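You operate a simulated robot arm through the tools that you are given. There is no shell and no other tool. Be economical: measure what you need, move in short steps, check, and stop when the job is done.

You are at the controls of a simulated two-armed robot. One attempt, no reset.

## Task
Carry the small blue crate with both arms and set it on the open cabinet top.

It is judged by the outcome, as a careful person would: the job done as asked, and still so three seconds after it is handed in. It fails if anything else is knocked over, pushed out of place, dropped, spilled or broken.

## Robot
Two 7-joint arms with two-finger grippers on one trunk, on a base that drives. Base frame: it is fixed to the floor where the robot stands at the start and does not move with it; the origin is under the middle of the robot, x ahead of it, y to its left, z up; the surface under the hand at the start is at about z = 620. Readings come in mm, rad, newtons and seconds.
The left shoulder is at the start at [60, 123, 945], the right one opposite. With the tool pointing down near the work surface each hand reaches from about 100 to 760 mm from the robot's upright axis, wherever it stands, measured 20 degrees to its own side. Places, roughly: open cabinet top [600, -2100, 900]; small blue crate (36x29x13 cm) [500, 200, 700]. Payload 1.47 kg a hand.
The TCP of each hand is the grasp point between the finger pads, 16 mm short of the fingertips. In the tool frame z runs along the fingers and y along their closing line. Largest opening 87 mm; the body of the gripper starts 55 mm behind the TCP.
Orientation is that of the tool frame in the base frame, as [roll, pitch, yaw] about the fixed x, y, z axes, in that order (R = Rz(yaw) Ry(pitch) Rx(roll)). With the fingers straight down and closing along the base's y, the tool's x points along the base's -x, its y along +y and its z along -z.

## Interface
- The arms move only by the tool drive_tool. It takes "left_motion", "right_motion" or both (then of equal length, played together; a hand with none holds still); each is a list of rows, each an object of numbers (a shift or turn left out is 0, a gripper value left out holds the last): "x", "y", "z": the shift along the tool's x, y, z in cm; "rx", "ry", "rz": the turn, a rotation vector about the tool's x, y, z in rad; "hand": the finger opening in cm, from 0 to 8.7. In form: [{"x": .., "y": .., "z": .., "rx": .., "ry": .., "rz": .., "hand": ..}, ...]. A call has 1 to 10 rows; each row shifts and turns the commanded pose from where the row before left it, along the tool's axes as they then stand. Rows are played at 5 a second. More than 50 mm and 0.15 rad between two rows, or a gripper value outside its range, and nothing of the call is played. A pose out of reach is approached as far as the arm can. The call stops where the force on the tool passes 40 N (or 10 N more than at its start, if that is more) or the arm is blocked; 0.2 s more then pass. Each finger travels about 153 mm/s and halts on what it meets, pressing with about 26 N; the grip force reading is that of the motor and also rises with nothing between the fingers. The clock runs only during rows and for 0.2 s after the last one: add rows that do not move to give the fingers time. The reply holds the time, the measured pose of the TCP, the force on the tool along the base axes, the opening and the grip force, in the units named above and with some noise, with the torque about the TCP (base axes, N m) and any sound that the robot's microphone picked up, and new pictures: "show" is both (left out), scene, wrist or none (wrist: the cameras of the hands that moved).
- Cameras (640 x 400 px; columns grow to the right, rows downward): "scene" is now at [84.2, 18.8, 1497.4]; the picture's right is [0.28, -0.96, 0.00], its down [-0.80, -0.23, -0.56] and it looks along [0.54, 0.15, -0.83] (base axes); focal length 279 px, centre (320, 200). "left" rides on the left gripper at [73, -12, -90] in its tool frame; the picture's right is [0.16, 0.99, 0.00], its down [-0.72, 0.12, -0.68] and it looks along [-0.67, 0.11, 0.73] (tool axes); focal length 247 px, centre (320, 200). "right" rides on the right gripper at [73, 12, -90] in its tool frame; the picture's right is [-0.16, 0.99, 0.00], its down [-0.72, -0.12, -0.68] and it looks along [-0.67, -0.11, 0.73] (tool axes); focal length 247 px, centre (320, 200). There is no depth. A picture from a camera that has moved, and an enlarged one, comes with that camera's place and axes in the base frame and with its lens. The place of the scene camera against the robot may be out by one fixed shift of up to 12 mm in any direction.
- lift_body(by): slides the trunk up (or, below 0, down) by that many mm; the arms and the scene camera ride with it, the base frame stays. It gives what a move gives, with no picture.
- roll_base(legs): drives the robot by 1 to 6 legs, each [ahead, left, turn to the left] in mm, mm and rad, along the robot's own axes; the way and the turn of a leg run together, so that a leg with both is an arc; at most 1500 mm and 3.142 rad a leg. The arms and the cameras ride along, it lands a little off, and it stops where it bumps. It gives what a move gives, and a new picture of the scene camera.
- pan_tilt(pan, tilt): turns the head with the scene camera to pan (to the left, within 2.094 rad either way) and tilt (down, from -0.506 to 1.204), counted from straight ahead of the robot. It gives what a move gives, and a new picture of the scene camera.
- enlarge(camera, box): a new picture of the part [left, top, right, bottom] of that camera's present view, enlarged. The clock stands still meanwhile.
- job_done(): hands the job in; it is judged then, once.

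Go step by step. Nothing tells you exact positions but the pictures and the camera data: compare them with the known pose of the tool, close in by small moves and look again before you grip or let go. The budget is 120 turns and 260 pictures, counting those below and the enlarged ones. Unless the task says otherwise, let go and move clear before handing in, and close with one line.

The tools are called after ">>>" as name(argument=value, ...) on one line, values as JSON. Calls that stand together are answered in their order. drive_tool: Moves the arms, as the interface text tells. Its arguments: {"type":"object","properties":{"left_motion":{"type":"array"},"right_motion":{"type":"array"},"show":{"type":"string","enum":["both","scene","wrist","none"]}},"required":[]} The other tools are called the same way: lift_body (by) slides the trunk up or down; roll_base (legs) drives the base; pan_tilt (pan, tilt) turns the head that bears the scene camera; enlarge (camera, box) takes an enlarged picture of a part of a camera's view; job_done () hands the job in.

At the start:

```text
clock: 0.0
left_tool_pos: [394.3, 352.3, 906.5]
left_ee_rot: [3.141, 0.0, -3.141]
left_force: [0.0, -0.2, -0.5]
left_ft_torque: [0.0, 0.0, 0.04]
left_opening: 87.0
left_grasp_force: 0.0
right_tool_pos: [393.0, -6.8, 901.3]
right_ee_rot: [-3.141, 0.0, -3.141]
right_force: [1.0, 0.2, -0.5]
right_ft_torque: [0.0, -0.01, -0.03]
right_opening: 87.1
right_grasp_force: 0.0
trunk travel left (down, up): [-100.0, 130.0]
robot x, y, heading: [-1.2, 0.2, 0.004]
head pan, tilt: [0.279, 0.977]
```

scene: 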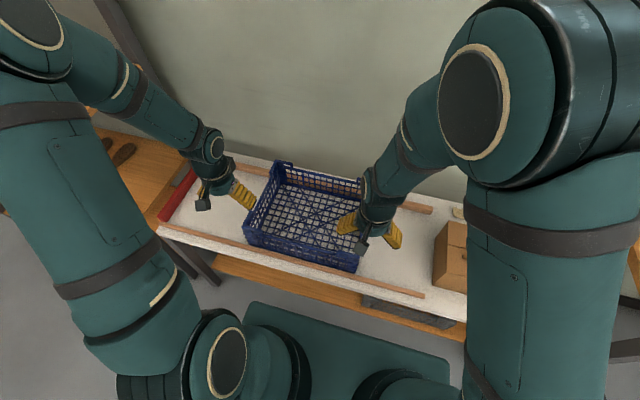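
right: 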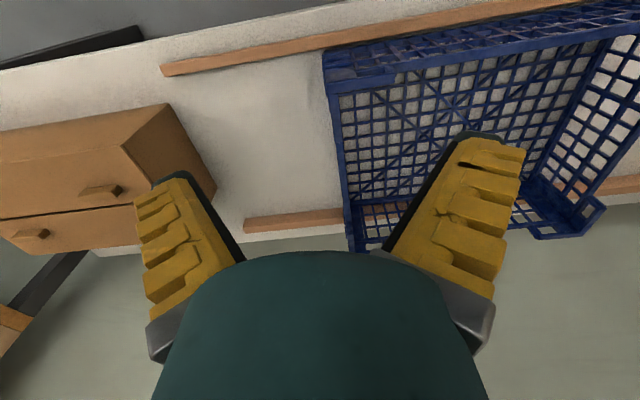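
left: 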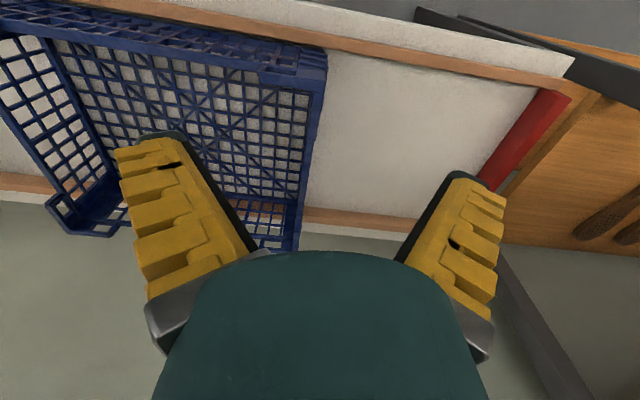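

I'll look closer at the crate first, to find its walls and rim.

>>> enlarge(camera="scene", box=[140, 120, 480, 330])

>>> pan_tilt(pan=-1.3, tilt=0.4)

```text
1.88 times, centred on (310, 225) of scene
camera zoom: at [84.2, 18.8, 1497.4], right [0.28, -0.96, 0.0], down [-0.8, -0.23, -0.56], along [0.54, 0.15, -0.83], focal length 525 px, centre (339, 153)
```

zoom: 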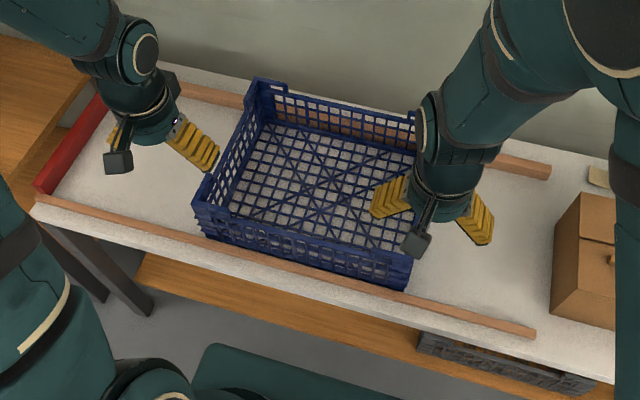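

```text
clock: 1.6
left_tool_pos: [394.7, 351.5, 906.0]
left_ee_rot: [-3.141, 0.0, 3.14]
left_force: [0.1, 0.8, -0.5]
left_ft_torque: [0.01, -0.02, -0.03]
left_opening: 86.8
left_grasp_force: 0.0
right_tool_pos: [392.7, -8.0, 902.0]
right_ee_rot: [3.142, -0.001, -3.141]
right_force: [-0.2, 0.0, 0.4]
right_ft_torque: [-0.01, 0.0, 0.0]
right_opening: 87.0
right_grasp_force: 0.1
trunk travel left (down, up): [-100.0, 130.0]
robot x, y, heading: [1.6, 2.7, -0.003]
head pan, tilt: [-1.3, 0.4]
camera scene: at [40.8, -90.1, 1546.1], right [-0.96, -0.27, 0.0], down [-0.1, 0.38, -0.92], along [0.25, -0.89, -0.39], focal length 279 px, centre (320, 200)
```

scene: 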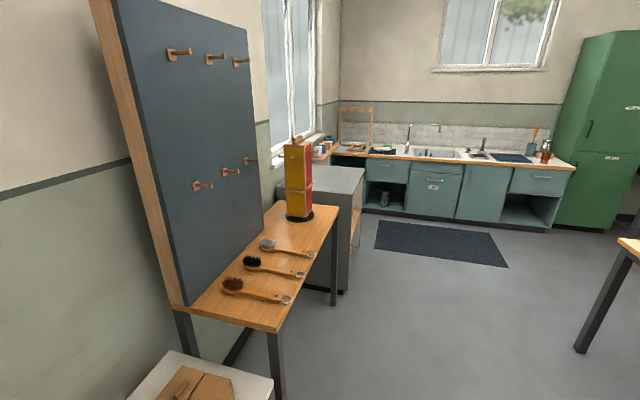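

The gray cabinet beyond the brush table is the target. I'll look at it closer.

>>> enlarge(camera="scene", box=[220, 120, 400, 310])

>>> pan_tilt(pan=-0.75, tilt=0.75)

```text
2.11 times, centred on (310, 215) of scene
camera zoom: at [40.8, -90.1, 1546.1], right [-0.96, -0.27, 0.0], down [-0.1, 0.38, -0.92], along [0.25, -0.89, -0.39], focal length 587 px, centre (341, 168)
```

zoom: 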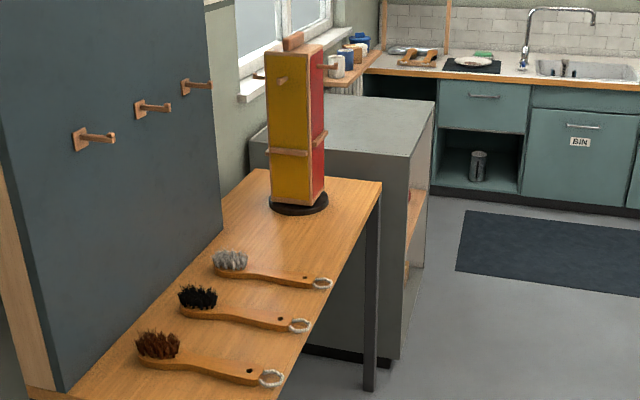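

```text
clock: 2.6
left_tool_pos: [395.0, 352.6, 906.3]
left_ee_rot: [-3.142, 0.001, -3.141]
left_force: [0.3, -0.7, 0.0]
left_ft_torque: [0.04, -0.01, -0.02]
left_opening: 87.0
left_grasp_force: 0.3
right_tool_pos: [393.1, -7.8, 901.8]
right_ee_rot: [3.142, -0.001, -3.141]
right_force: [0.6, -0.2, 0.0]
right_ft_torque: [-0.01, 0.02, 0.03]
right_opening: 87.0
right_grasp_force: 0.0
trunk travel left (down, up): [-100.0, 130.0]
robot x, y, heading: [0.5, -1.2, -0.003]
head pan, tilt: [-0.75, 0.75]
camera scene: at [76.6, -57.4, 1515.1], right [-0.68, -0.73, 0.0], down [-0.5, 0.47, -0.73], along [0.53, -0.5, -0.68], focal length 279 px, centre (320, 200)
```

scene: 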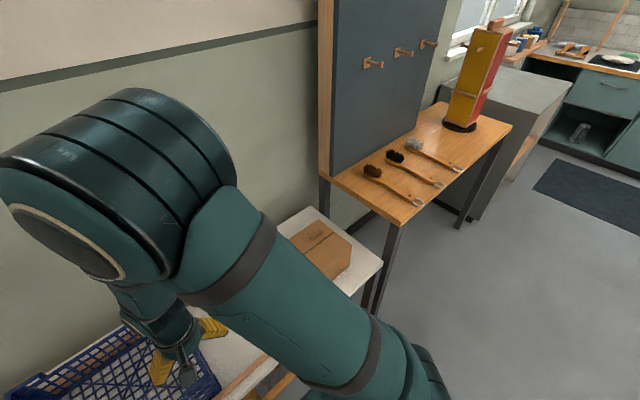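

The crate looks axis-aligned, spanning about x 417–690 and y -5–350 with its top near z 745. I'll bring both hands over the middles of its left and right walls, still high, and look.

>>> drive_tool(left_motion=[{"x": -4}, {"x": -4}, {"x": -4}, {"x": -3, "z": 2}, {"z": 2}, {}], right_motion=[{"x": -4}, {"x": -4}, {"x": -4}, {"x": -3, "z": 2}, {"z": 2}, {}], show="wrist")

>>> pan_tilt(pan=0.279, tilt=0.977)

```text
clock: 4.0
left_tool_pos: [546.8, 350.6, 869.2]
left_ee_rot: [-3.139, 0.001, -3.141]
left_force: [-0.1, -0.8, -0.3]
left_ft_torque: [-0.01, -0.02, -0.01]
left_opening: 87.1
left_grasp_force: 0.1
right_tool_pos: [542.1, -8.1, 863.8]
right_ee_rot: [-3.142, -0.001, -3.142]
right_force: [-0.2, 0.2, -0.4]
right_ft_torque: [0.01, 0.0, 0.03]
right_opening: 87.0
right_grasp_force: 0.0
trunk travel left (down, up): [-100.0, 130.0]
robot x, y, heading: [-1.0, -1.2, -0.005]
head pan, tilt: [-0.75, 0.75]
camera right: at [469.0, 2.5, 953.1], right [0.16, 0.99, 0.0], down [0.72, -0.12, 0.68], along [0.67, -0.11, -0.73], focal length 247 px, centre (320, 200)
camera left: at [473.9, 337.6, 958.9], right [-0.16, 0.99, 0.0], down [0.72, 0.12, 0.68], along [0.67, 0.11, -0.73], focal length 247 px, centre (320, 200)
```

right: 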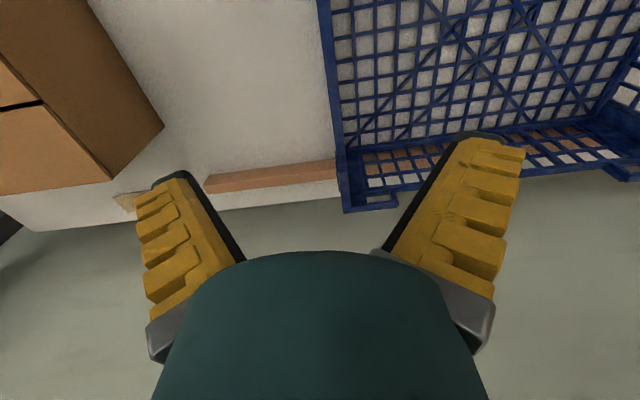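
left: 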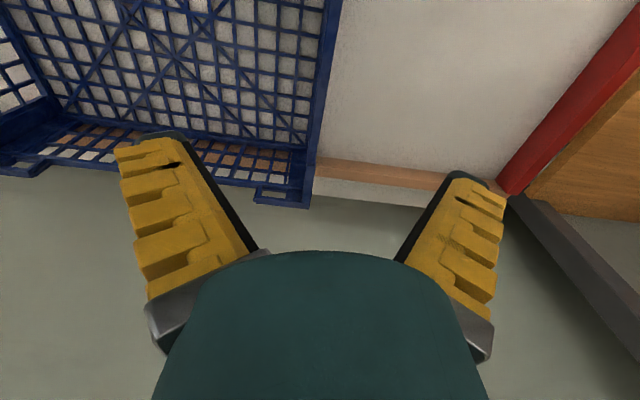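

```text
clock: 5.3
left_tool_pos: [547.8, 351.3, 869.8]
left_ee_rot: [3.14, -0.001, -3.142]
left_force: [0.0, -0.7, -0.4]
left_ft_torque: [0.01, -0.01, -0.02]
left_opening: 87.0
left_grasp_force: 0.1
right_tool_pos: [543.8, -7.8, 862.3]
right_ee_rot: [3.141, 0.0, 3.142]
right_force: [0.3, 0.0, -0.1]
right_ft_torque: [0.05, 0.02, 0.0]
right_opening: 87.1
right_grasp_force: 0.1
trunk travel left (down, up): [-100.0, 130.0]
robot x, y, heading: [0.4, -0.0, 0.003]
head pan, tilt: [0.279, 0.977]
camera scene: at [84.3, 18.7, 1497.5], right [0.27, -0.96, 0.0], down [-0.8, -0.23, -0.56], along [0.54, 0.15, -0.83], focal length 279 px, centre (320, 200)
```

scene: 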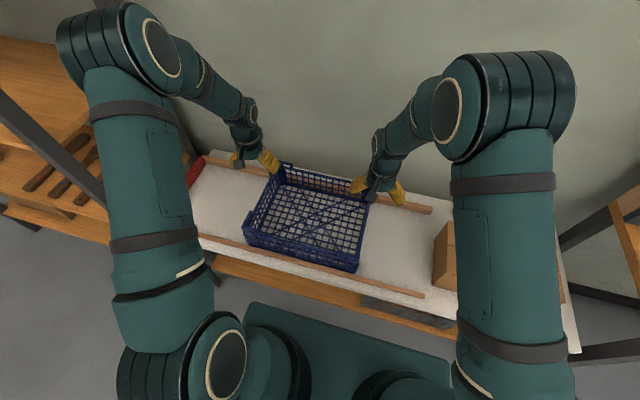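

>>> enlarge(camera="right", box=[240, 0, 560, 220])

>>> enlarge(camera="scene", box=[220, 140, 400, 280])

```text
1.82 times, centred on (400, 110) of right
camera zoom: at [468.9, 2.6, 953.3], right [0.16, 0.99, 0.0], down [0.72, -0.12, 0.68], along [0.67, -0.11, -0.73], focal length 449 px, centre (174, 364)
```

zoom: 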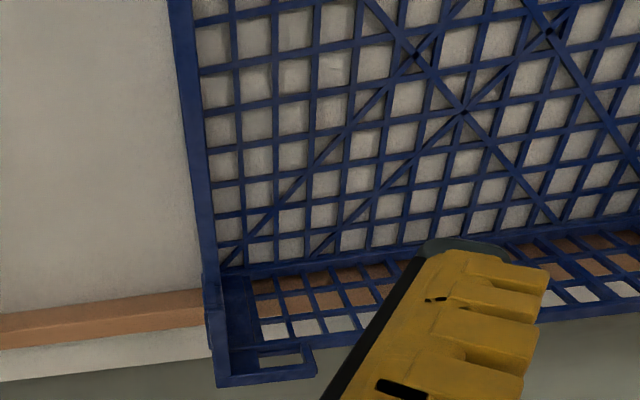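

```text
2.86 times, centred on (310, 210) of scene
camera zoom: at [84.3, 18.7, 1497.5], right [0.27, -0.96, 0.0], down [-0.8, -0.23, -0.56], along [0.54, 0.15, -0.83], focal length 796 px, centre (349, 171)
```

zoom: 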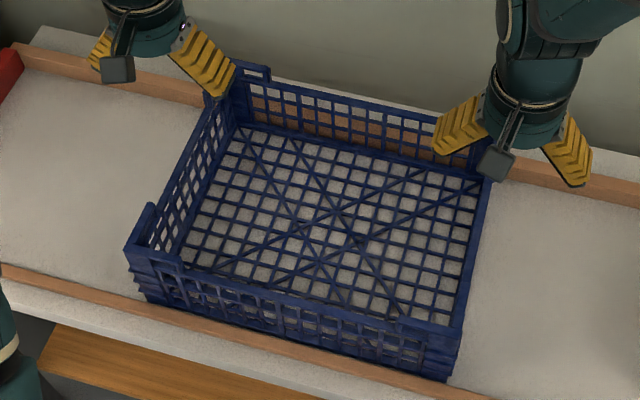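

Rims are thin walls between raised corner posts; the left wall's center is about y 351 and the right's about y 4. I'll centre the right hand and lower both to just above the rim.

>>> drive_tool(left_motion=[{"z": 4}, {"z": 3}, {}], right_motion=[{"y": 1.2, "z": 3.5}, {"z": 2.8}, {}])

>>> enlarge(camera="scene", box=[220, 140, 420, 280])

```text
clock: 6.1
left_tool_pos: [547.4, 350.5, 798.1]
left_ee_rot: [-3.141, 0.001, 3.142]
left_force: [0.0, 0.3, 0.7]
left_ft_torque: [-0.02, 0.0, -0.03]
left_opening: 87.0
left_grasp_force: 0.0
right_tool_pos: [544.4, 4.7, 798.5]
right_ee_rot: [-3.141, -0.001, 3.141]
right_force: [-0.3, -0.2, 0.9]
right_ft_torque: [-0.01, 0.01, -0.01]
right_opening: 87.1
right_grasp_force: 0.2
trunk travel left (down, up): [-100.0, 130.0]
robot x, y, heading: [2.1, -0.7, 0.006]
head pan, tilt: [0.279, 0.977]
camera scene: at [84.0, 18.8, 1497.6], right [0.28, -0.96, 0.0], down [-0.8, -0.23, -0.56], along [0.54, 0.15, -0.83], focal length 279 px, centre (320, 200)
camera right: at [469.8, 15.0, 888.7], right [0.16, 0.99, 0.0], down [0.72, -0.12, 0.68], along [0.67, -0.11, -0.73], focal length 247 px, centre (320, 200)
camera left: at [475.5, 337.5, 886.9], right [-0.16, 0.99, 0.0], down [0.72, 0.12, 0.68], along [0.67, 0.11, -0.73], focal length 247 px, centre (320, 200)
```

scene: 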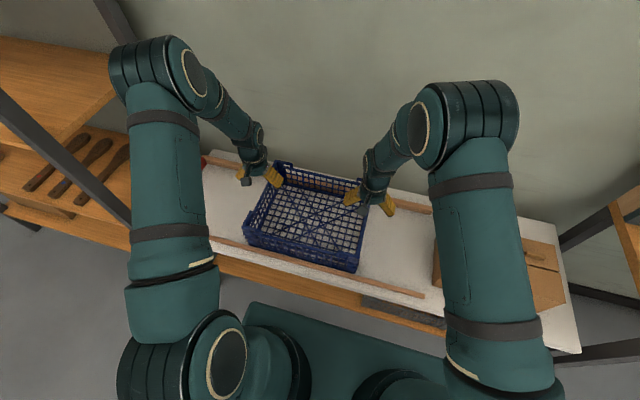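
right: 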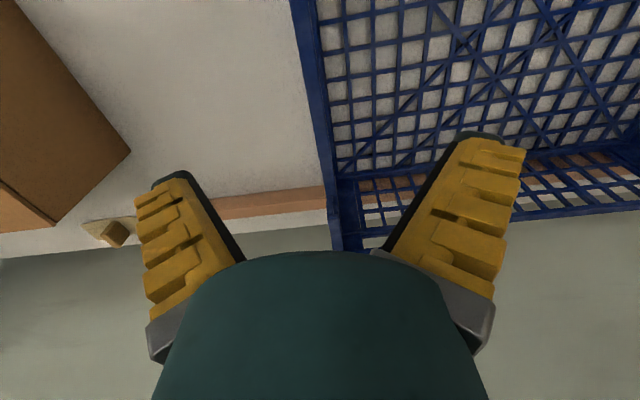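
left: 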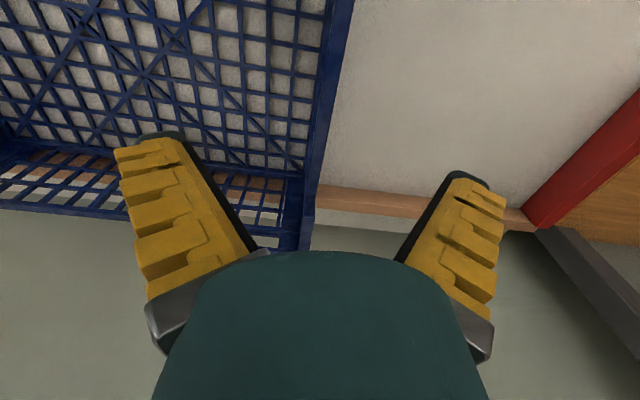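

```text
2.86 times, centred on (320, 210) of scene
camera zoom: at [84.0, 18.8, 1497.6], right [0.28, -0.96, 0.0], down [-0.8, -0.23, -0.56], along [0.54, 0.15, -0.83], focal length 796 px, centre (320, 171)
```

zoom: 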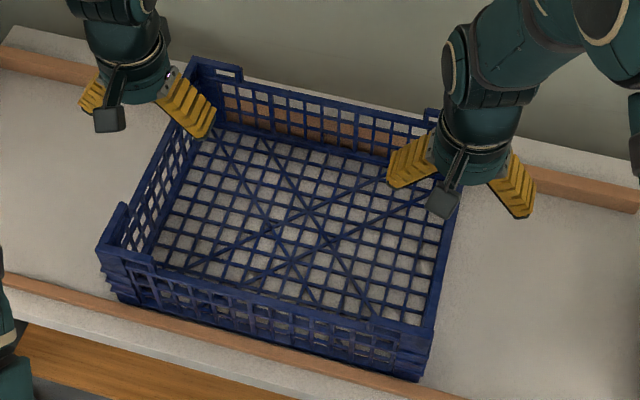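

Both walls lie between the fingers. I'll lower both hands to about z 705, straddling the walls.

>>> drive_tool(left_motion=[{"z": 3}, {"z": 3}, {"z": 3}, {}], right_motion=[{"z": 3}, {"z": 3}, {"z": 3}, {}])

>>> enlarge(camera="scene", box=[220, 140, 420, 280])

```text
clock: 7.1
left_tool_pos: [545.1, 353.2, 707.3]
left_ee_rot: [3.141, 0.001, -3.141]
left_force: [-0.1, 0.0, -1.1]
left_ft_torque: [-0.01, 0.01, -0.03]
left_opening: 87.2
left_grasp_force: 0.0
right_tool_pos: [543.0, 6.0, 707.4]
right_ee_rot: [-3.14, 0.002, 3.141]
right_force: [-0.5, -0.9, 0.6]
right_ft_torque: [0.0, 0.03, 0.0]
right_opening: 87.0
right_grasp_force: 0.0
trunk travel left (down, up): [-100.0, 130.0]
robot x, y, heading: [1.2, 1.5, -0.0]
head pan, tilt: [0.279, 0.977]
camera scene: at [83.8, 18.6, 1497.6], right [0.28, -0.96, 0.0], down [-0.8, -0.23, -0.56], along [0.54, 0.15, -0.83], focal length 279 px, centre (320, 200)
camera right: at [470.1, 16.0, 797.1], right [0.16, 0.99, 0.0], down [0.72, -0.12, 0.68], along [0.67, -0.11, -0.73], focal length 247 px, centre (320, 200)
camera left: at [474.2, 340.4, 797.0], right [-0.16, 0.99, 0.0], down [0.72, 0.12, 0.68], along [0.67, 0.11, -0.73], focal length 247 px, centre (320, 200)
```

scene: 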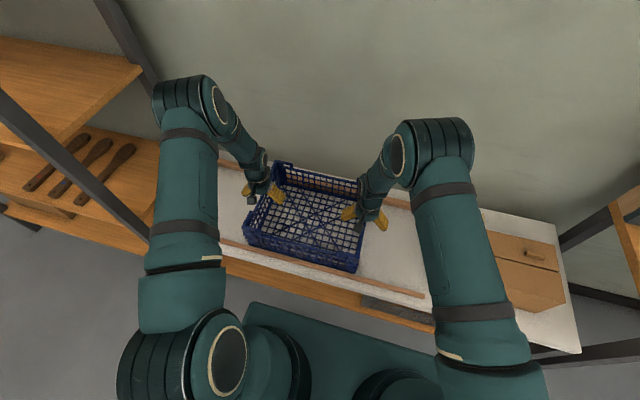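
right: 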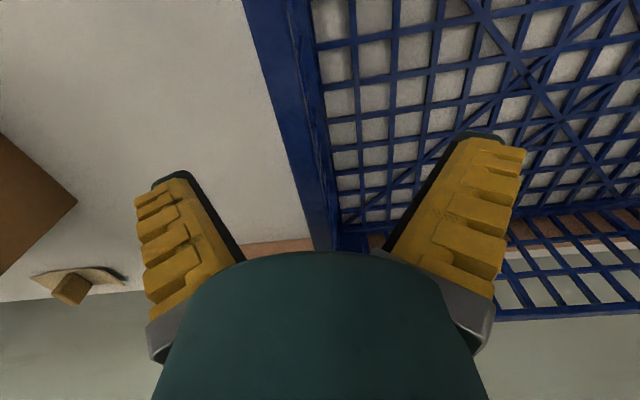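
left: 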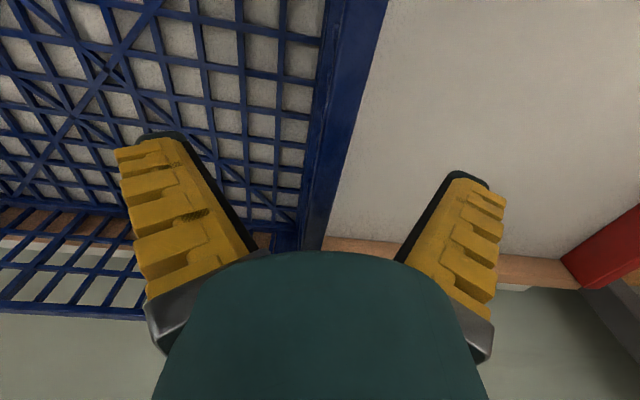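

```text
2.86 times, centred on (320, 210) of scene
camera zoom: at [83.8, 18.6, 1497.6], right [0.28, -0.96, 0.0], down [-0.8, -0.23, -0.56], along [0.54, 0.15, -0.83], focal length 796 px, centre (320, 171)
```

zoom: 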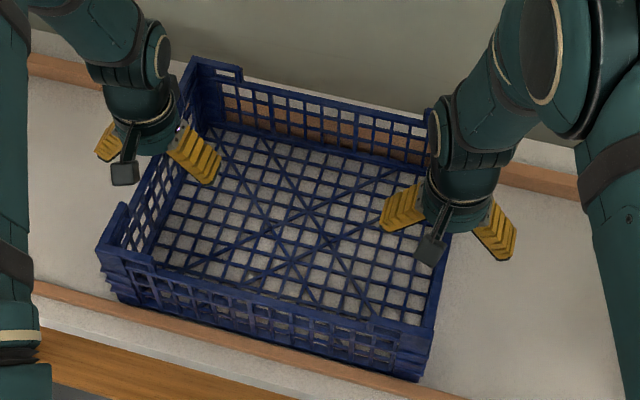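

Walls are well centred. I'll go 12 mm deeper and then close both grippers.

>>> drive_tool(left_motion=[{"z": 1.2}, {"hand": 4}, {"hand": 2}, {"hand": 0}, {}, {}], right_motion=[{"z": 1.2}, {"hand": 4}, {"hand": 2}, {"hand": 0}, {}, {}])

>>> enlarge(camera="scene", box=[220, 140, 420, 280])

```text
clock: 8.5
left_tool_pos: [545.9, 353.5, 696.7]
left_ee_rot: [3.138, 0.002, -3.14]
left_force: [0.8, 12.5, 5.2]
left_ft_torque: [0.1, 0.1, -0.03]
left_opening: 6.1
left_grasp_force: 26.3
right_tool_pos: [542.5, 3.4, 695.9]
right_ee_rot: [-3.14, 0.002, -3.141]
right_force: [1.3, -12.7, 7.8]
right_ft_torque: [-0.1, 0.13, 0.01]
right_opening: 5.9
right_grasp_force: 25.9
trunk travel left (down, up): [-100.0, 130.0]
robot x, y, heading: [-0.5, 2.0, 0.006]
head pan, tilt: [0.279, 0.977]
camera scene: at [83.4, 18.5, 1497.6], right [0.28, -0.96, 0.0], down [-0.8, -0.23, -0.56], along [0.54, 0.15, -0.83], focal length 279 px, centre (320, 200)
camera right: at [469.9, 14.0, 785.9], right [0.16, 0.99, 0.0], down [0.72, -0.12, 0.68], along [0.67, -0.11, -0.73], focal length 247 px, centre (320, 200)
camera left: at [473.9, 340.0, 785.8], right [-0.16, 0.99, 0.0], down [0.72, 0.12, 0.68], along [0.67, 0.11, -0.73], focal length 247 px, centre (320, 200)
```

scene: 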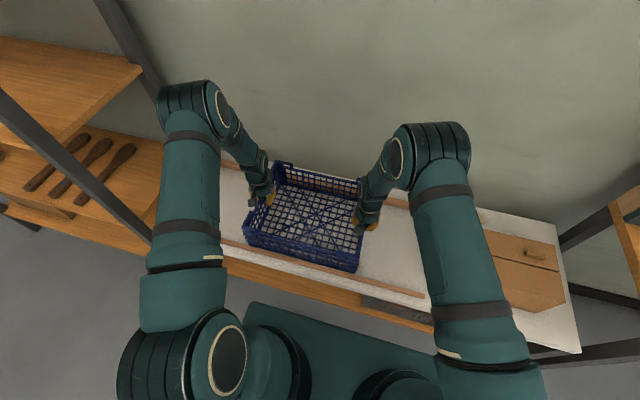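
right: 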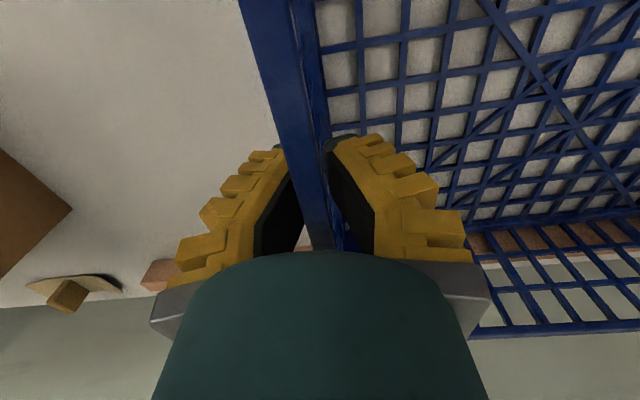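
left: 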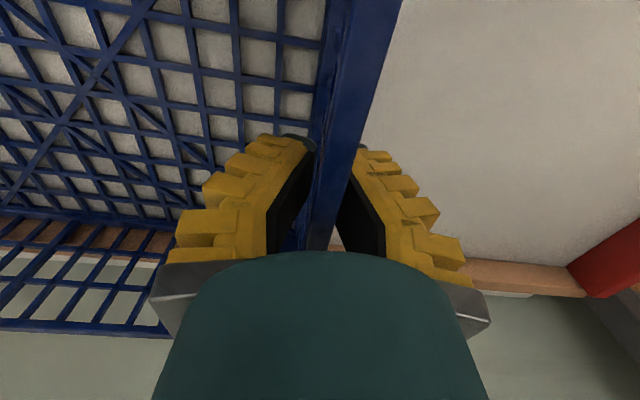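

```text
2.86 times, centred on (320, 210) of scene
camera zoom: at [83.4, 18.5, 1497.6], right [0.28, -0.96, 0.0], down [-0.8, -0.23, -0.56], along [0.54, 0.15, -0.83], focal length 796 px, centre (320, 171)
```

zoom: 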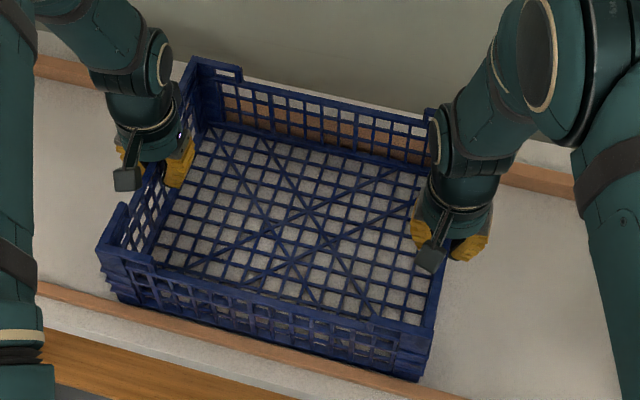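

Both grippers hold walls about 6 mm thick. I'll relax the slight inward pull and lift a couple of centimetres.

>>> drive_tool(left_motion=[{"y": 0.15}, {"z": -1}, {"z": -1}, {}], right_motion=[{"y": -0.15}, {"z": -1}, {"z": -1}, {}])

```text
clock: 9.5
left_tool_pos: [545.6, 353.2, 716.9]
left_ee_rot: [3.142, 0.0, -3.141]
left_force: [1.6, -0.1, 2.3]
left_ft_torque: [-0.01, 0.63, 0.08]
left_opening: 6.3
left_grasp_force: 26.1
right_tool_pos: [542.7, 4.4, 717.0]
right_ee_rot: [3.14, 0.0, 3.14]
right_force: [0.2, -0.1, 4.7]
right_ft_torque: [0.03, 0.65, 0.1]
right_opening: 5.8
right_grasp_force: 26.1
trunk travel left (down, up): [-100.0, 130.0]
robot x, y, heading: [-0.9, 1.6, 0.001]
head pan, tilt: [0.279, 0.977]
camera scene: at [83.9, 18.6, 1497.6], right [0.28, -0.96, 0.0], down [-0.8, -0.23, -0.56], along [0.54, 0.15, -0.83], focal length 279 px, centre (320, 200)
camera right: at [469.4, 13.4, 805.5], right [0.16, 0.99, 0.0], down [0.72, -0.12, 0.68], along [0.67, -0.11, -0.73], focal length 247 px, centre (320, 200)
camera left: at [473.5, 340.3, 805.8], right [-0.16, 0.99, 0.0], down [0.72, 0.12, 0.68], along [0.67, 0.11, -0.73], focal length 247 px, centre (320, 200)
```

scene: 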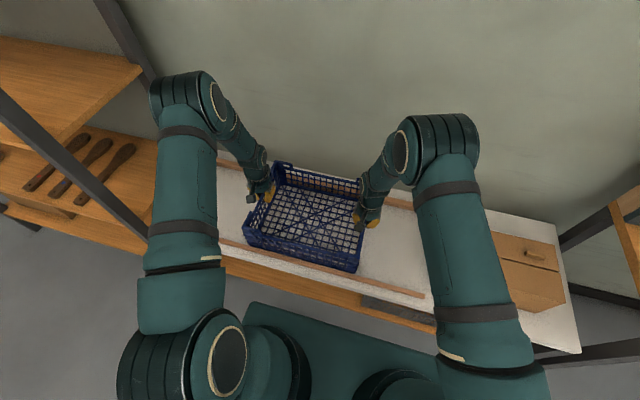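
right: 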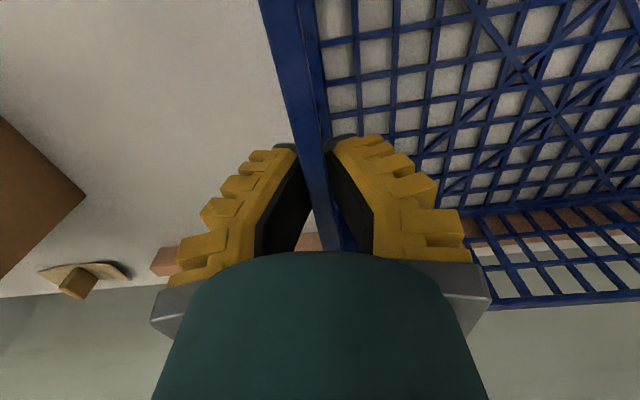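
left: 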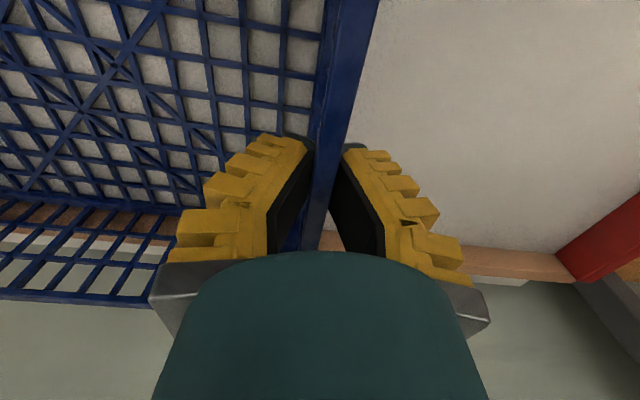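

I need to check whether the crate actually rose with the hands.

>>> enlarge(camera="scene", box=[220, 140, 420, 280])

>>> enlarge(camera="right", box=[200, 100, 440, 260])

```text
2.86 times, centred on (320, 210) of scene
camera zoom: at [83.9, 18.6, 1497.6], right [0.28, -0.96, 0.0], down [-0.8, -0.23, -0.56], along [0.54, 0.15, -0.83], focal length 796 px, centre (320, 171)
```

zoom: 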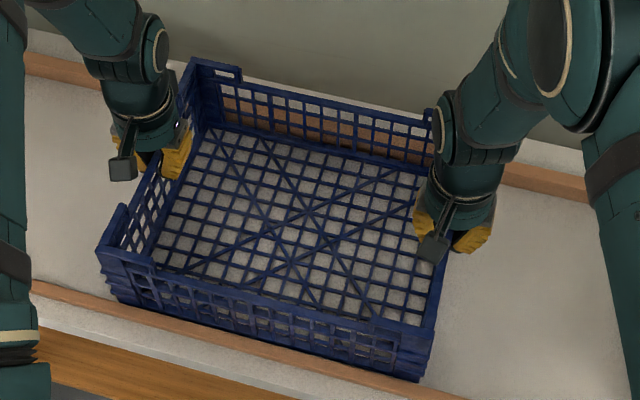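

```text
2.50 times, centred on (320, 180) of right
camera zoom: at [469.4, 13.4, 805.5], right [0.16, 0.99, 0.0], down [0.72, -0.12, 0.68], along [0.67, -0.11, -0.73], focal length 617 px, centre (320, 250)
```

zoom: 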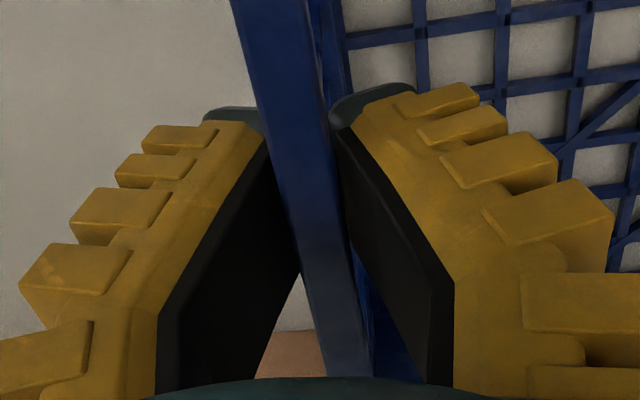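

The crate stayed put and the pads slid up the wall. I'll make a tiny lift step and read the forces to understand the slipping.

>>> drive_tool(left_motion=[{"z": -0.3}], right_motion=[{"z": -0.3}], show="none")

>>> enlarge(camera="left", box=[200, 100, 440, 260])

```text
clock: 9.9
left_tool_pos: [544.1, 351.4, 718.6]
left_ee_rot: [-3.141, -0.001, 3.141]
left_force: [-0.5, -1.0, 0.1]
left_ft_torque: [-0.04, 0.03, 0.01]
left_opening: 6.0
left_grasp_force: 26.1
right_tool_pos: [541.5, 1.7, 718.6]
right_ee_rot: [-3.141, 0.001, 3.141]
right_force: [0.4, 1.6, 0.7]
right_ft_torque: [-0.01, -0.02, 0.0]
right_opening: 5.9
right_grasp_force: 26.2
trunk travel left (down, up): [-100.0, 130.0]
robot x, y, heading: [-3.4, 5.1, 0.004]
head pan, tilt: [0.279, 0.977]
```

```text
2.50 times, centred on (320, 180) of left
camera zoom: at [473.4, 339.8, 808.3], right [-0.16, 0.99, 0.0], down [0.72, 0.12, 0.68], along [0.67, 0.11, -0.73], focal length 617 px, centre (320, 250)
```

zoom: 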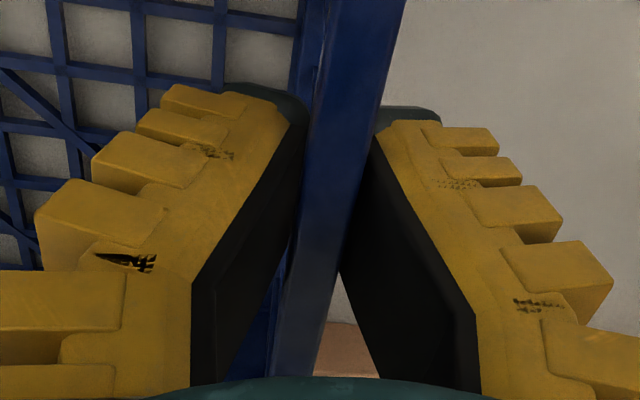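

Forces are near zero, so the tips are probably closed loosely below the rim strip rather than clamping it. I'll lift slowly to see whether the rim seats on the fingers.

>>> drive_tool(left_motion=[{"z": -0.4}, {"z": -0.4}, {}], right_motion=[{"z": -0.4}, {"z": -0.4}, {}], show="wrist")

>>> enlarge(camera="scene", box=[220, 140, 420, 280])

```text
clock: 10.7
left_tool_pos: [545.1, 352.4, 725.5]
left_ee_rot: [3.141, 0.001, -3.141]
left_force: [-0.9, -5.5, -2.0]
left_ft_torque: [-0.05, -0.07, 0.08]
left_opening: 5.7
left_grasp_force: 26.3
right_tool_pos: [544.1, 3.0, 727.1]
right_ee_rot: [-3.14, 0.0, -3.14]
right_force: [-0.3, 6.2, -2.0]
right_ft_torque: [0.06, 0.04, 0.1]
right_opening: 6.0
right_grasp_force: 26.1
trunk travel left (down, up): [-100.0, 130.0]
robot x, y, heading: [0.5, -1.7, -0.001]
head pan, tilt: [0.279, 0.977]
camera right: at [470.4, 12.9, 815.9], right [0.16, 0.99, 0.0], down [0.72, -0.12, 0.68], along [0.67, -0.11, -0.73], focal length 247 px, centre (320, 200)
camera left: at [474.1, 340.1, 816.0], right [-0.16, 0.99, 0.0], down [0.72, 0.12, 0.68], along [0.67, 0.11, -0.73], focal length 247 px, centre (320, 200)
```

right: 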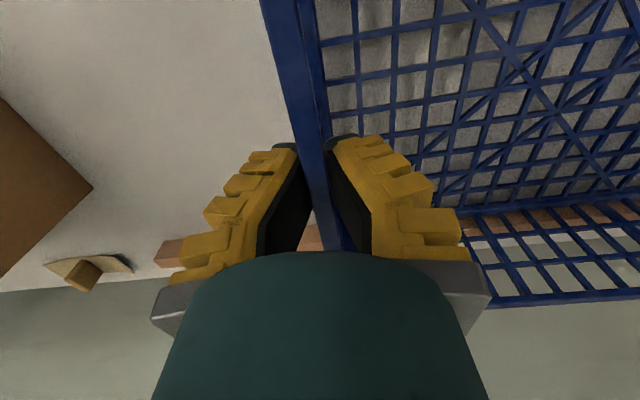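
left: 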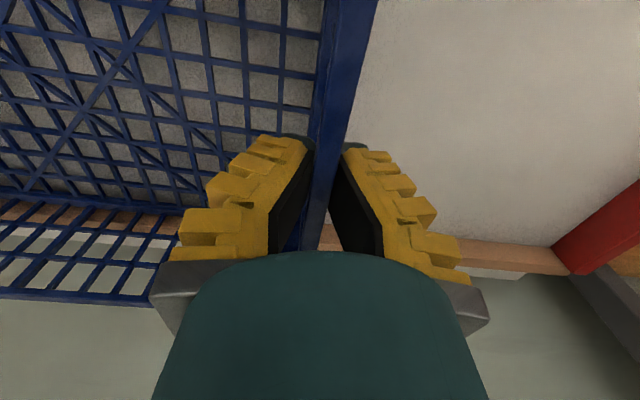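

```text
2.86 times, centred on (320, 210) of scene
camera zoom: at [84.6, 18.9, 1497.5], right [0.28, -0.96, 0.0], down [-0.8, -0.23, -0.56], along [0.54, 0.15, -0.83], focal length 796 px, centre (320, 171)
```

zoom: 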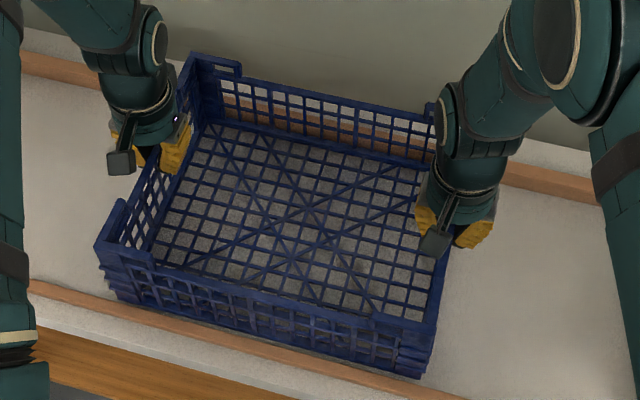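

Now the crate is hooked and off the table (shadow changed, posts shifted). It is light, so I'll raise it with the arms and then the trunk.

>>> drive_tool(left_motion=[{"z": -2}, {"z": -2}, {"z": -2}, {"z": -2}, {"z": -2}, {}], right_motion=[{"z": -2}, {"z": -2}, {"z": -2}, {"z": -2}, {"z": -2}, {}], show="both")

```text
clock: 12.1
left_tool_pos: [545.8, 354.7, 826.2]
left_ee_rot: [3.14, -0.001, -3.141]
left_force: [0.0, 1.3, -1.9]
left_ft_torque: [-0.01, -0.08, 0.07]
left_opening: 6.1
left_grasp_force: 25.6
right_tool_pos: [542.0, 4.8, 828.2]
right_ee_rot: [3.141, -0.002, -3.141]
right_force: [0.1, -1.2, -1.4]
right_ft_torque: [-0.01, 0.1, 0.04]
right_opening: 6.1
right_grasp_force: 25.9
trunk travel left (down, up): [-100.0, 130.0]
robot x, y, heading: [-1.3, -2.0, 0.0]
head pan, tilt: [0.279, 0.977]
camera scene: at [85.0, 19.0, 1497.4], right [0.28, -0.96, 0.0], down [-0.8, -0.23, -0.56], along [0.54, 0.15, -0.83], focal length 279 px, centre (320, 200)
camera right: at [469.6, 14.6, 918.3], right [0.16, 0.99, 0.0], down [0.72, -0.12, 0.68], along [0.67, -0.11, -0.73], focal length 247 px, centre (320, 200)
camera left: at [474.0, 341.3, 915.4], right [-0.16, 0.99, 0.0], down [0.72, 0.12, 0.68], along [0.67, 0.11, -0.73], focal length 247 px, centre (320, 200)
```

scene: 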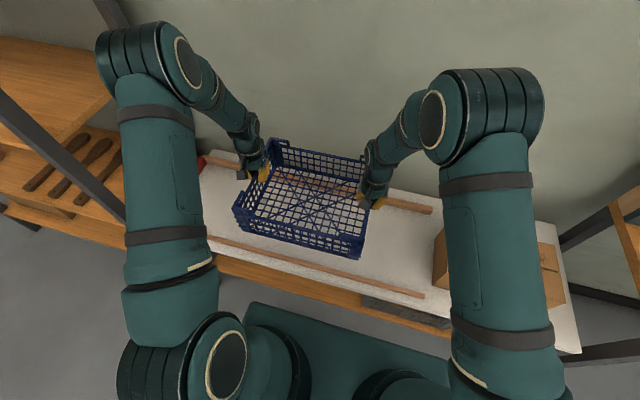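
right: 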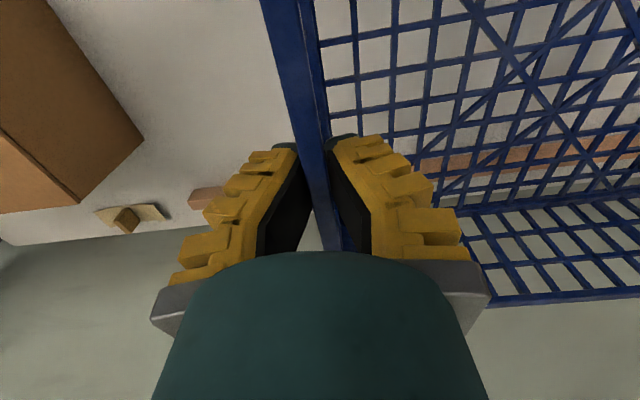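
left: 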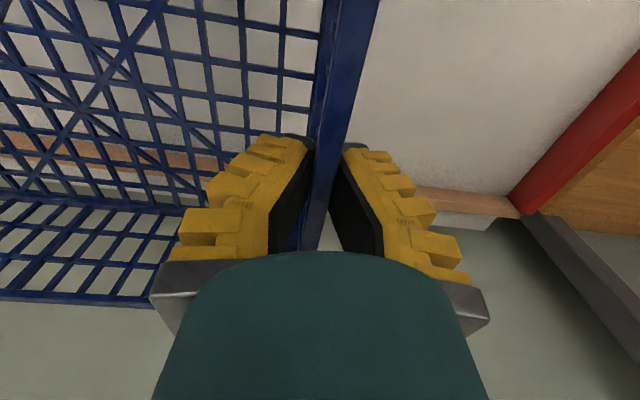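

>>> drive_tool(left_motion=[{"z": -2}, {"z": -2}, {"z": -2}, {"z": -2}, {}], right_motion=[{"z": -2}, {"z": -2}, {"z": -2}, {"z": -2}, {}], show="none")

>>> lift_body(by=130)

>>> pan_tilt(pan=0.3, tilt=0.8)

```text
clock: 13.3
left_tool_pos: [546.3, 353.2, 906.0]
left_ee_rot: [-3.141, 0.001, 3.142]
left_force: [-0.5, 0.1, -1.1]
left_ft_torque: [-0.01, -0.09, 0.09]
left_opening: 6.1
left_grasp_force: 25.7
right_tool_pos: [544.5, 3.9, 905.7]
right_ee_rot: [-3.14, 0.0, 3.141]
right_force: [-0.5, -0.5, -2.1]
right_ft_torque: [-0.02, 0.11, 0.1]
right_opening: 6.0
right_grasp_force: 25.7
trunk travel left (down, up): [-100.0, 130.0]
robot x, y, heading: [-0.3, -1.1, -0.0]
head pan, tilt: [0.279, 0.977]
```

```text
clock: 14.9
left_tool_pos: [546.8, 353.8, 1035.6]
left_ee_rot: [3.141, 0.0, 3.141]
left_force: [0.4, -1.7, -2.3]
left_ft_torque: [-0.02, -0.02, 0.07]
left_opening: 6.0
left_grasp_force: 26.3
right_tool_pos: [544.4, 3.6, 1036.8]
right_ee_rot: [3.141, 0.0, 3.141]
right_force: [-1.0, 3.8, -1.7]
right_ft_torque: [0.04, -0.01, 0.07]
right_opening: 6.1
right_grasp_force: 25.6
trunk travel left (down, up): [-230.0, 0.0]
robot x, y, heading: [3.0, -2.2, -0.002]
head pan, tilt: [0.279, 0.977]
```

```text
clock: 15.6
left_tool_pos: [545.7, 353.0, 1034.5]
left_ee_rot: [3.141, 0.0, 3.141]
left_force: [1.1, -4.7, -1.2]
left_ft_torque: [-0.03, 0.0, 0.07]
left_opening: 6.0
left_grasp_force: 25.6
right_tool_pos: [543.2, 4.0, 1035.4]
right_ee_rot: [3.142, 0.002, 3.141]
right_force: [-0.3, 4.8, -1.9]
right_ft_torque: [0.04, 0.0, 0.09]
right_opening: 5.9
right_grasp_force: 26.0
trunk travel left (down, up): [-230.0, 0.0]
robot x, y, heading: [-1.3, 0.0, -0.005]
head pan, tilt: [0.3, 0.799]
camera scene: at [93.3, 23.1, 1641.0], right [0.3, -0.96, 0.0], down [-0.69, -0.21, -0.7], along [0.67, 0.21, -0.72], focal length 279 px, centre (320, 200)
```

scene: 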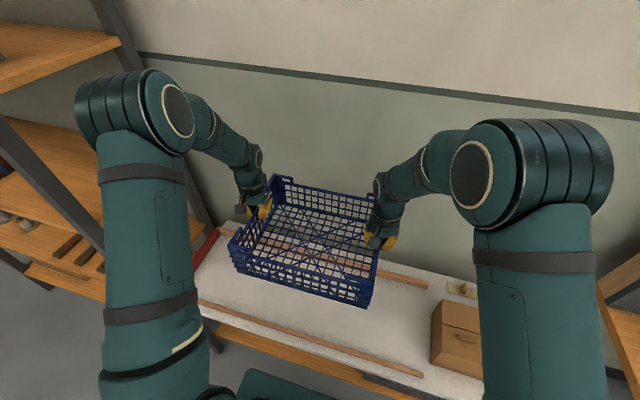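

Crate is up. Before driving, I'll look at the free floor to the right and behind.

>>> pan_tilt(pan=-2.09, tilt=0.5)

>>> pan_tilt(pan=-1.45, tilt=0.45)

```text
clock: 17.8
left_tool_pos: [546.4, 353.8, 1034.8]
left_ee_rot: [-3.141, -0.001, -3.141]
left_force: [0.0, -7.2, -1.9]
left_ft_torque: [-0.07, -0.01, 0.07]
left_opening: 6.0
left_grasp_force: 26.5
right_tool_pos: [542.8, 3.3, 1036.1]
right_ee_rot: [-3.141, 0.0, 3.142]
right_force: [-0.2, 6.5, -1.7]
right_ft_torque: [0.05, -0.01, 0.12]
right_opening: 6.0
right_grasp_force: 26.1
trunk travel left (down, up): [-230.0, 0.0]
robot x, y, heading: [1.1, -1.6, -0.0]
head pan, tilt: [-2.089, 0.499]
camera scene: at [-28.8, -79.8, 1667.0], right [-0.87, 0.49, 0.0], down [0.24, 0.42, -0.88], along [-0.43, -0.76, -0.48], focal length 279 px, centre (320, 200)
```

scene: 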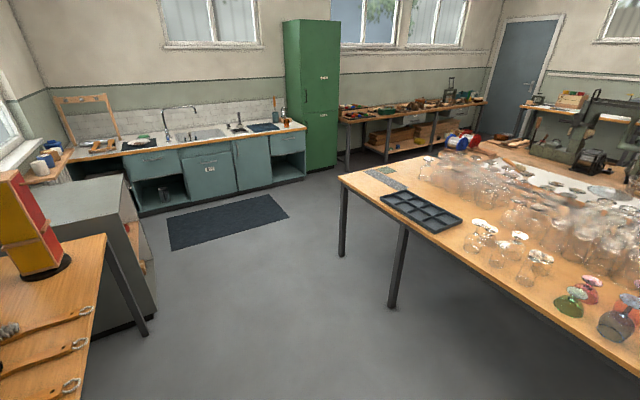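

```text
clock: 18.8
left_tool_pos: [544.7, 353.5, 1035.2]
left_ee_rot: [3.141, -0.002, 3.142]
left_force: [1.1, -7.5, -1.4]
left_ft_torque: [-0.09, 0.0, 0.08]
left_opening: 5.9
left_grasp_force: 26.1
right_tool_pos: [544.6, 2.5, 1036.1]
right_ee_rot: [-3.142, -0.001, 3.141]
right_force: [0.4, 7.3, -2.8]
right_ft_torque: [0.08, -0.02, 0.07]
right_opening: 6.1
right_grasp_force: 25.9
trunk travel left (down, up): [-230.0, 0.0]
robot x, y, heading: [-0.7, -1.3, -0.003]
head pan, tilt: [-1.45, 0.45]
camera scene: at [27.3, -91.9, 1671.5], right [-0.99, -0.12, 0.0], down [-0.05, 0.43, -0.9], along [0.11, -0.89, -0.44], focal length 279 px, centre (320, 200)
```

scene: 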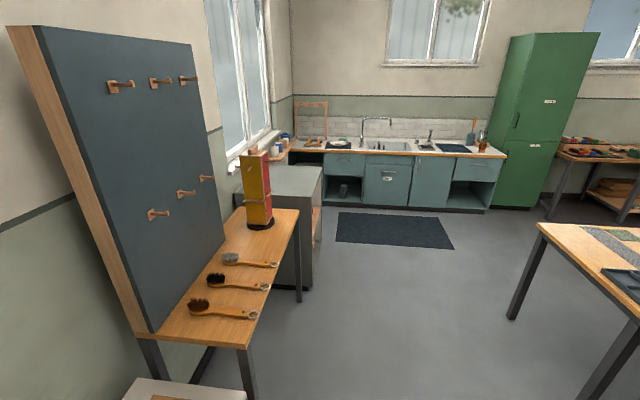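

There's a table of glassware behind (edge near x = -1145), so I have a corridor between it and the brush table. I'll zoom on the cabinet to get its top's height and edges.

>>> enlarge(camera="scene", box=[220, 130, 360, 310])

```text
2.22 times, centred on (290, 220) of scene
camera zoom: at [27.3, -91.9, 1671.5], right [-0.99, -0.12, 0.0], down [-0.05, 0.43, -0.9], along [0.11, -0.89, -0.44], focal length 619 px, centre (387, 156)
```

zoom: 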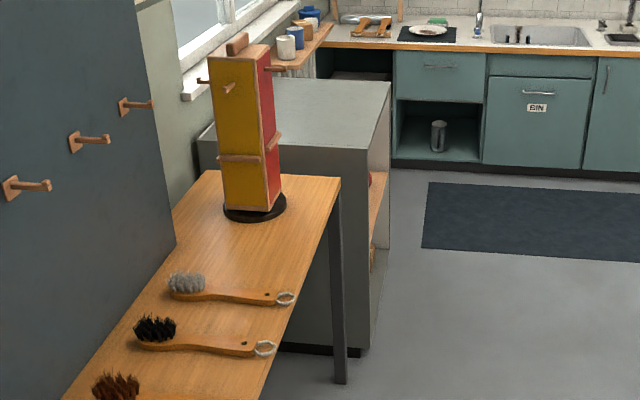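

The cabinet front edge is around x = 290 and its top near z = 900. I'll back out diagonally away from the shelf on the left, then check.

>>> roll_base(legs=[[-450, -150, 0]])

```text
clock: 21.6
left_tool_pos: [99.4, 203.4, 1034.9]
left_ee_rot: [-3.141, 0.0, 3.138]
left_force: [0.2, -7.2, -1.5]
left_ft_torque: [-0.07, 0.0, 0.08]
left_opening: 6.0
left_grasp_force: 26.4
right_tool_pos: [98.1, -145.6, 1036.3]
right_ee_rot: [-3.14, 0.0, 3.142]
right_force: [-0.5, 6.7, -1.9]
right_ft_torque: [0.05, -0.05, 0.06]
right_opening: 5.7
right_grasp_force: 26.1
trunk travel left (down, up): [-230.0, 0.0]
robot x, y, heading: [-441.4, -149.7, -0.004]
head pan, tilt: [-1.45, 0.45]
camera scene: at [-419.1, -241.2, 1671.5], right [-0.99, -0.12, 0.0], down [-0.05, 0.43, -0.9], along [0.11, -0.89, -0.44], focal length 279 px, centre (320, 200)
```

scene: 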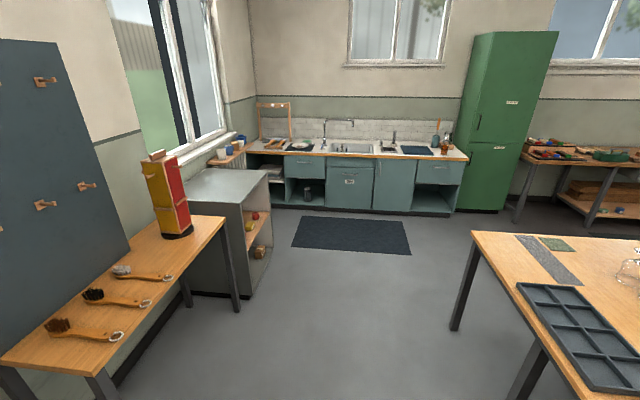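

Clear. I'll strafe right in the corridor.

>>> roll_base(legs=[[0, -1100, 0]])

```text
clock: 31.5
left_tool_pos: [101.1, -886.6, 1035.7]
left_ee_rot: [3.141, 0.001, -3.135]
left_force: [-0.4, -2.0, -1.9]
left_ft_torque: [-0.05, -0.02, 0.09]
left_opening: 6.0
left_grasp_force: 25.9
right_tool_pos: [101.3, -1236.0, 1036.5]
right_ee_rot: [-3.142, 0.0, -3.134]
right_force: [-0.6, 2.9, -0.9]
right_ft_torque: [0.01, -0.05, 0.1]
right_opening: 6.2
right_grasp_force: 26.2
trunk travel left (down, up): [-230.0, 0.0]
robot x, y, heading: [-443.8, -1244.4, 0.006]
head pan, tilt: [-1.45, 0.45]
camera scene: at [-413.8, -1336.3, 1671.5], right [-0.99, -0.13, 0.0], down [-0.06, 0.43, -0.9], along [0.12, -0.89, -0.44], focal length 279 px, centre (320, 200)
```

scene: 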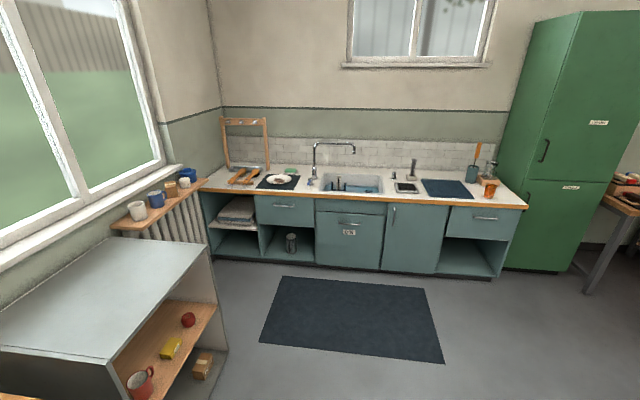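

I see the cabinet top is clear. I'll strafe on to face it, then look straight at it.

>>> roll_base(legs=[[0, -1030, 0]])

>>> pan_tilt(pan=0.25, tilt=0.75)

```text
clock: 41.0
left_tool_pos: [107.4, -1941.9, 1034.6]
left_ee_rot: [3.141, 0.0, 3.135]
left_force: [1.0, -1.2, -2.2]
left_ft_torque: [-0.07, 0.01, 0.08]
left_opening: 6.2
left_grasp_force: 25.8
right_tool_pos: [102.3, -2291.3, 1035.5]
right_ee_rot: [3.141, 0.0, 3.136]
right_force: [-0.3, 0.8, -1.5]
right_ft_torque: [0.04, -0.03, 0.09]
right_opening: 6.0
right_grasp_force: 25.7
trunk travel left (down, up): [-230.0, 0.0]
robot x, y, heading: [-440.3, -2294.0, -0.003]
head pan, tilt: [-1.45, 0.45]
camera scene: at [-413.9, -2384.1, 1671.5], right [-0.99, -0.11, 0.0], down [-0.05, 0.43, -0.9], along [0.1, -0.89, -0.44], focal length 279 px, centre (320, 200)
```

scene: 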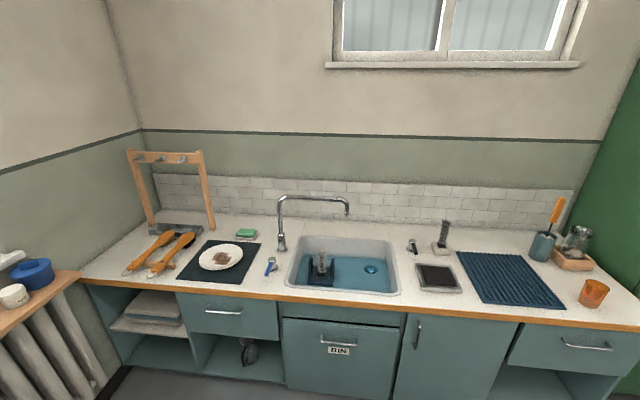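

```text
clock: 42.8
left_tool_pos: [108.2, -1942.8, 1035.3]
left_ee_rot: [-3.141, -0.001, 3.136]
left_force: [0.4, -0.4, -2.0]
left_ft_torque: [-0.01, -0.04, 0.08]
left_opening: 6.2
left_grasp_force: 26.1
right_tool_pos: [104.0, -2291.6, 1036.3]
right_ee_rot: [3.141, 0.001, 3.137]
right_force: [0.0, -0.7, -2.1]
right_ft_torque: [-0.01, 0.03, 0.09]
right_opening: 6.1
right_grasp_force: 26.6
trunk travel left (down, up): [-230.0, 0.0]
robot x, y, heading: [-440.7, -2293.1, -0.004]
head pan, tilt: [0.25, 0.75]
camera scene: at [-343.9, -2272.7, 1645.0], right [0.24, -0.97, 0.0], down [-0.66, -0.16, -0.73], along [0.71, 0.18, -0.68], focal length 279 px, centre (320, 200)
```

scene: 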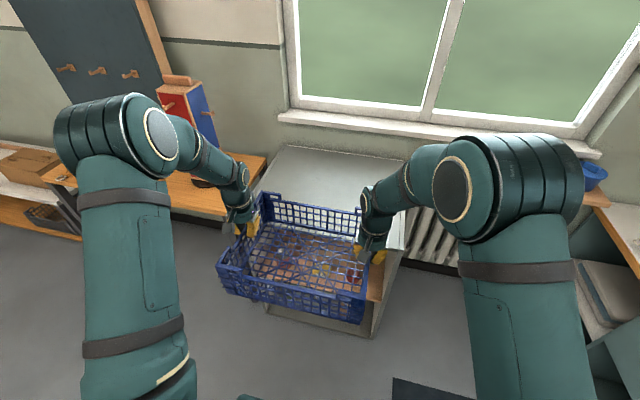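

>>> enlarge(camera="scene", box=[200, 120, 440, 350])

```text
1.74 times, centred on (320, 235) of scene
camera zoom: at [-343.9, -2272.7, 1645.0], right [0.24, -0.97, 0.0], down [-0.66, -0.16, -0.73], along [0.71, 0.18, -0.68], focal length 485 px, centre (320, 139)
```

zoom: 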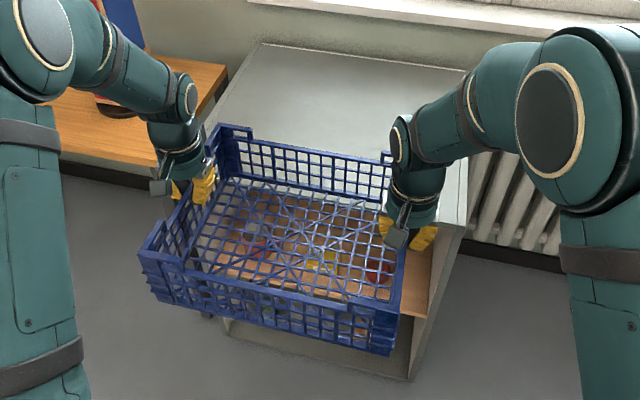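

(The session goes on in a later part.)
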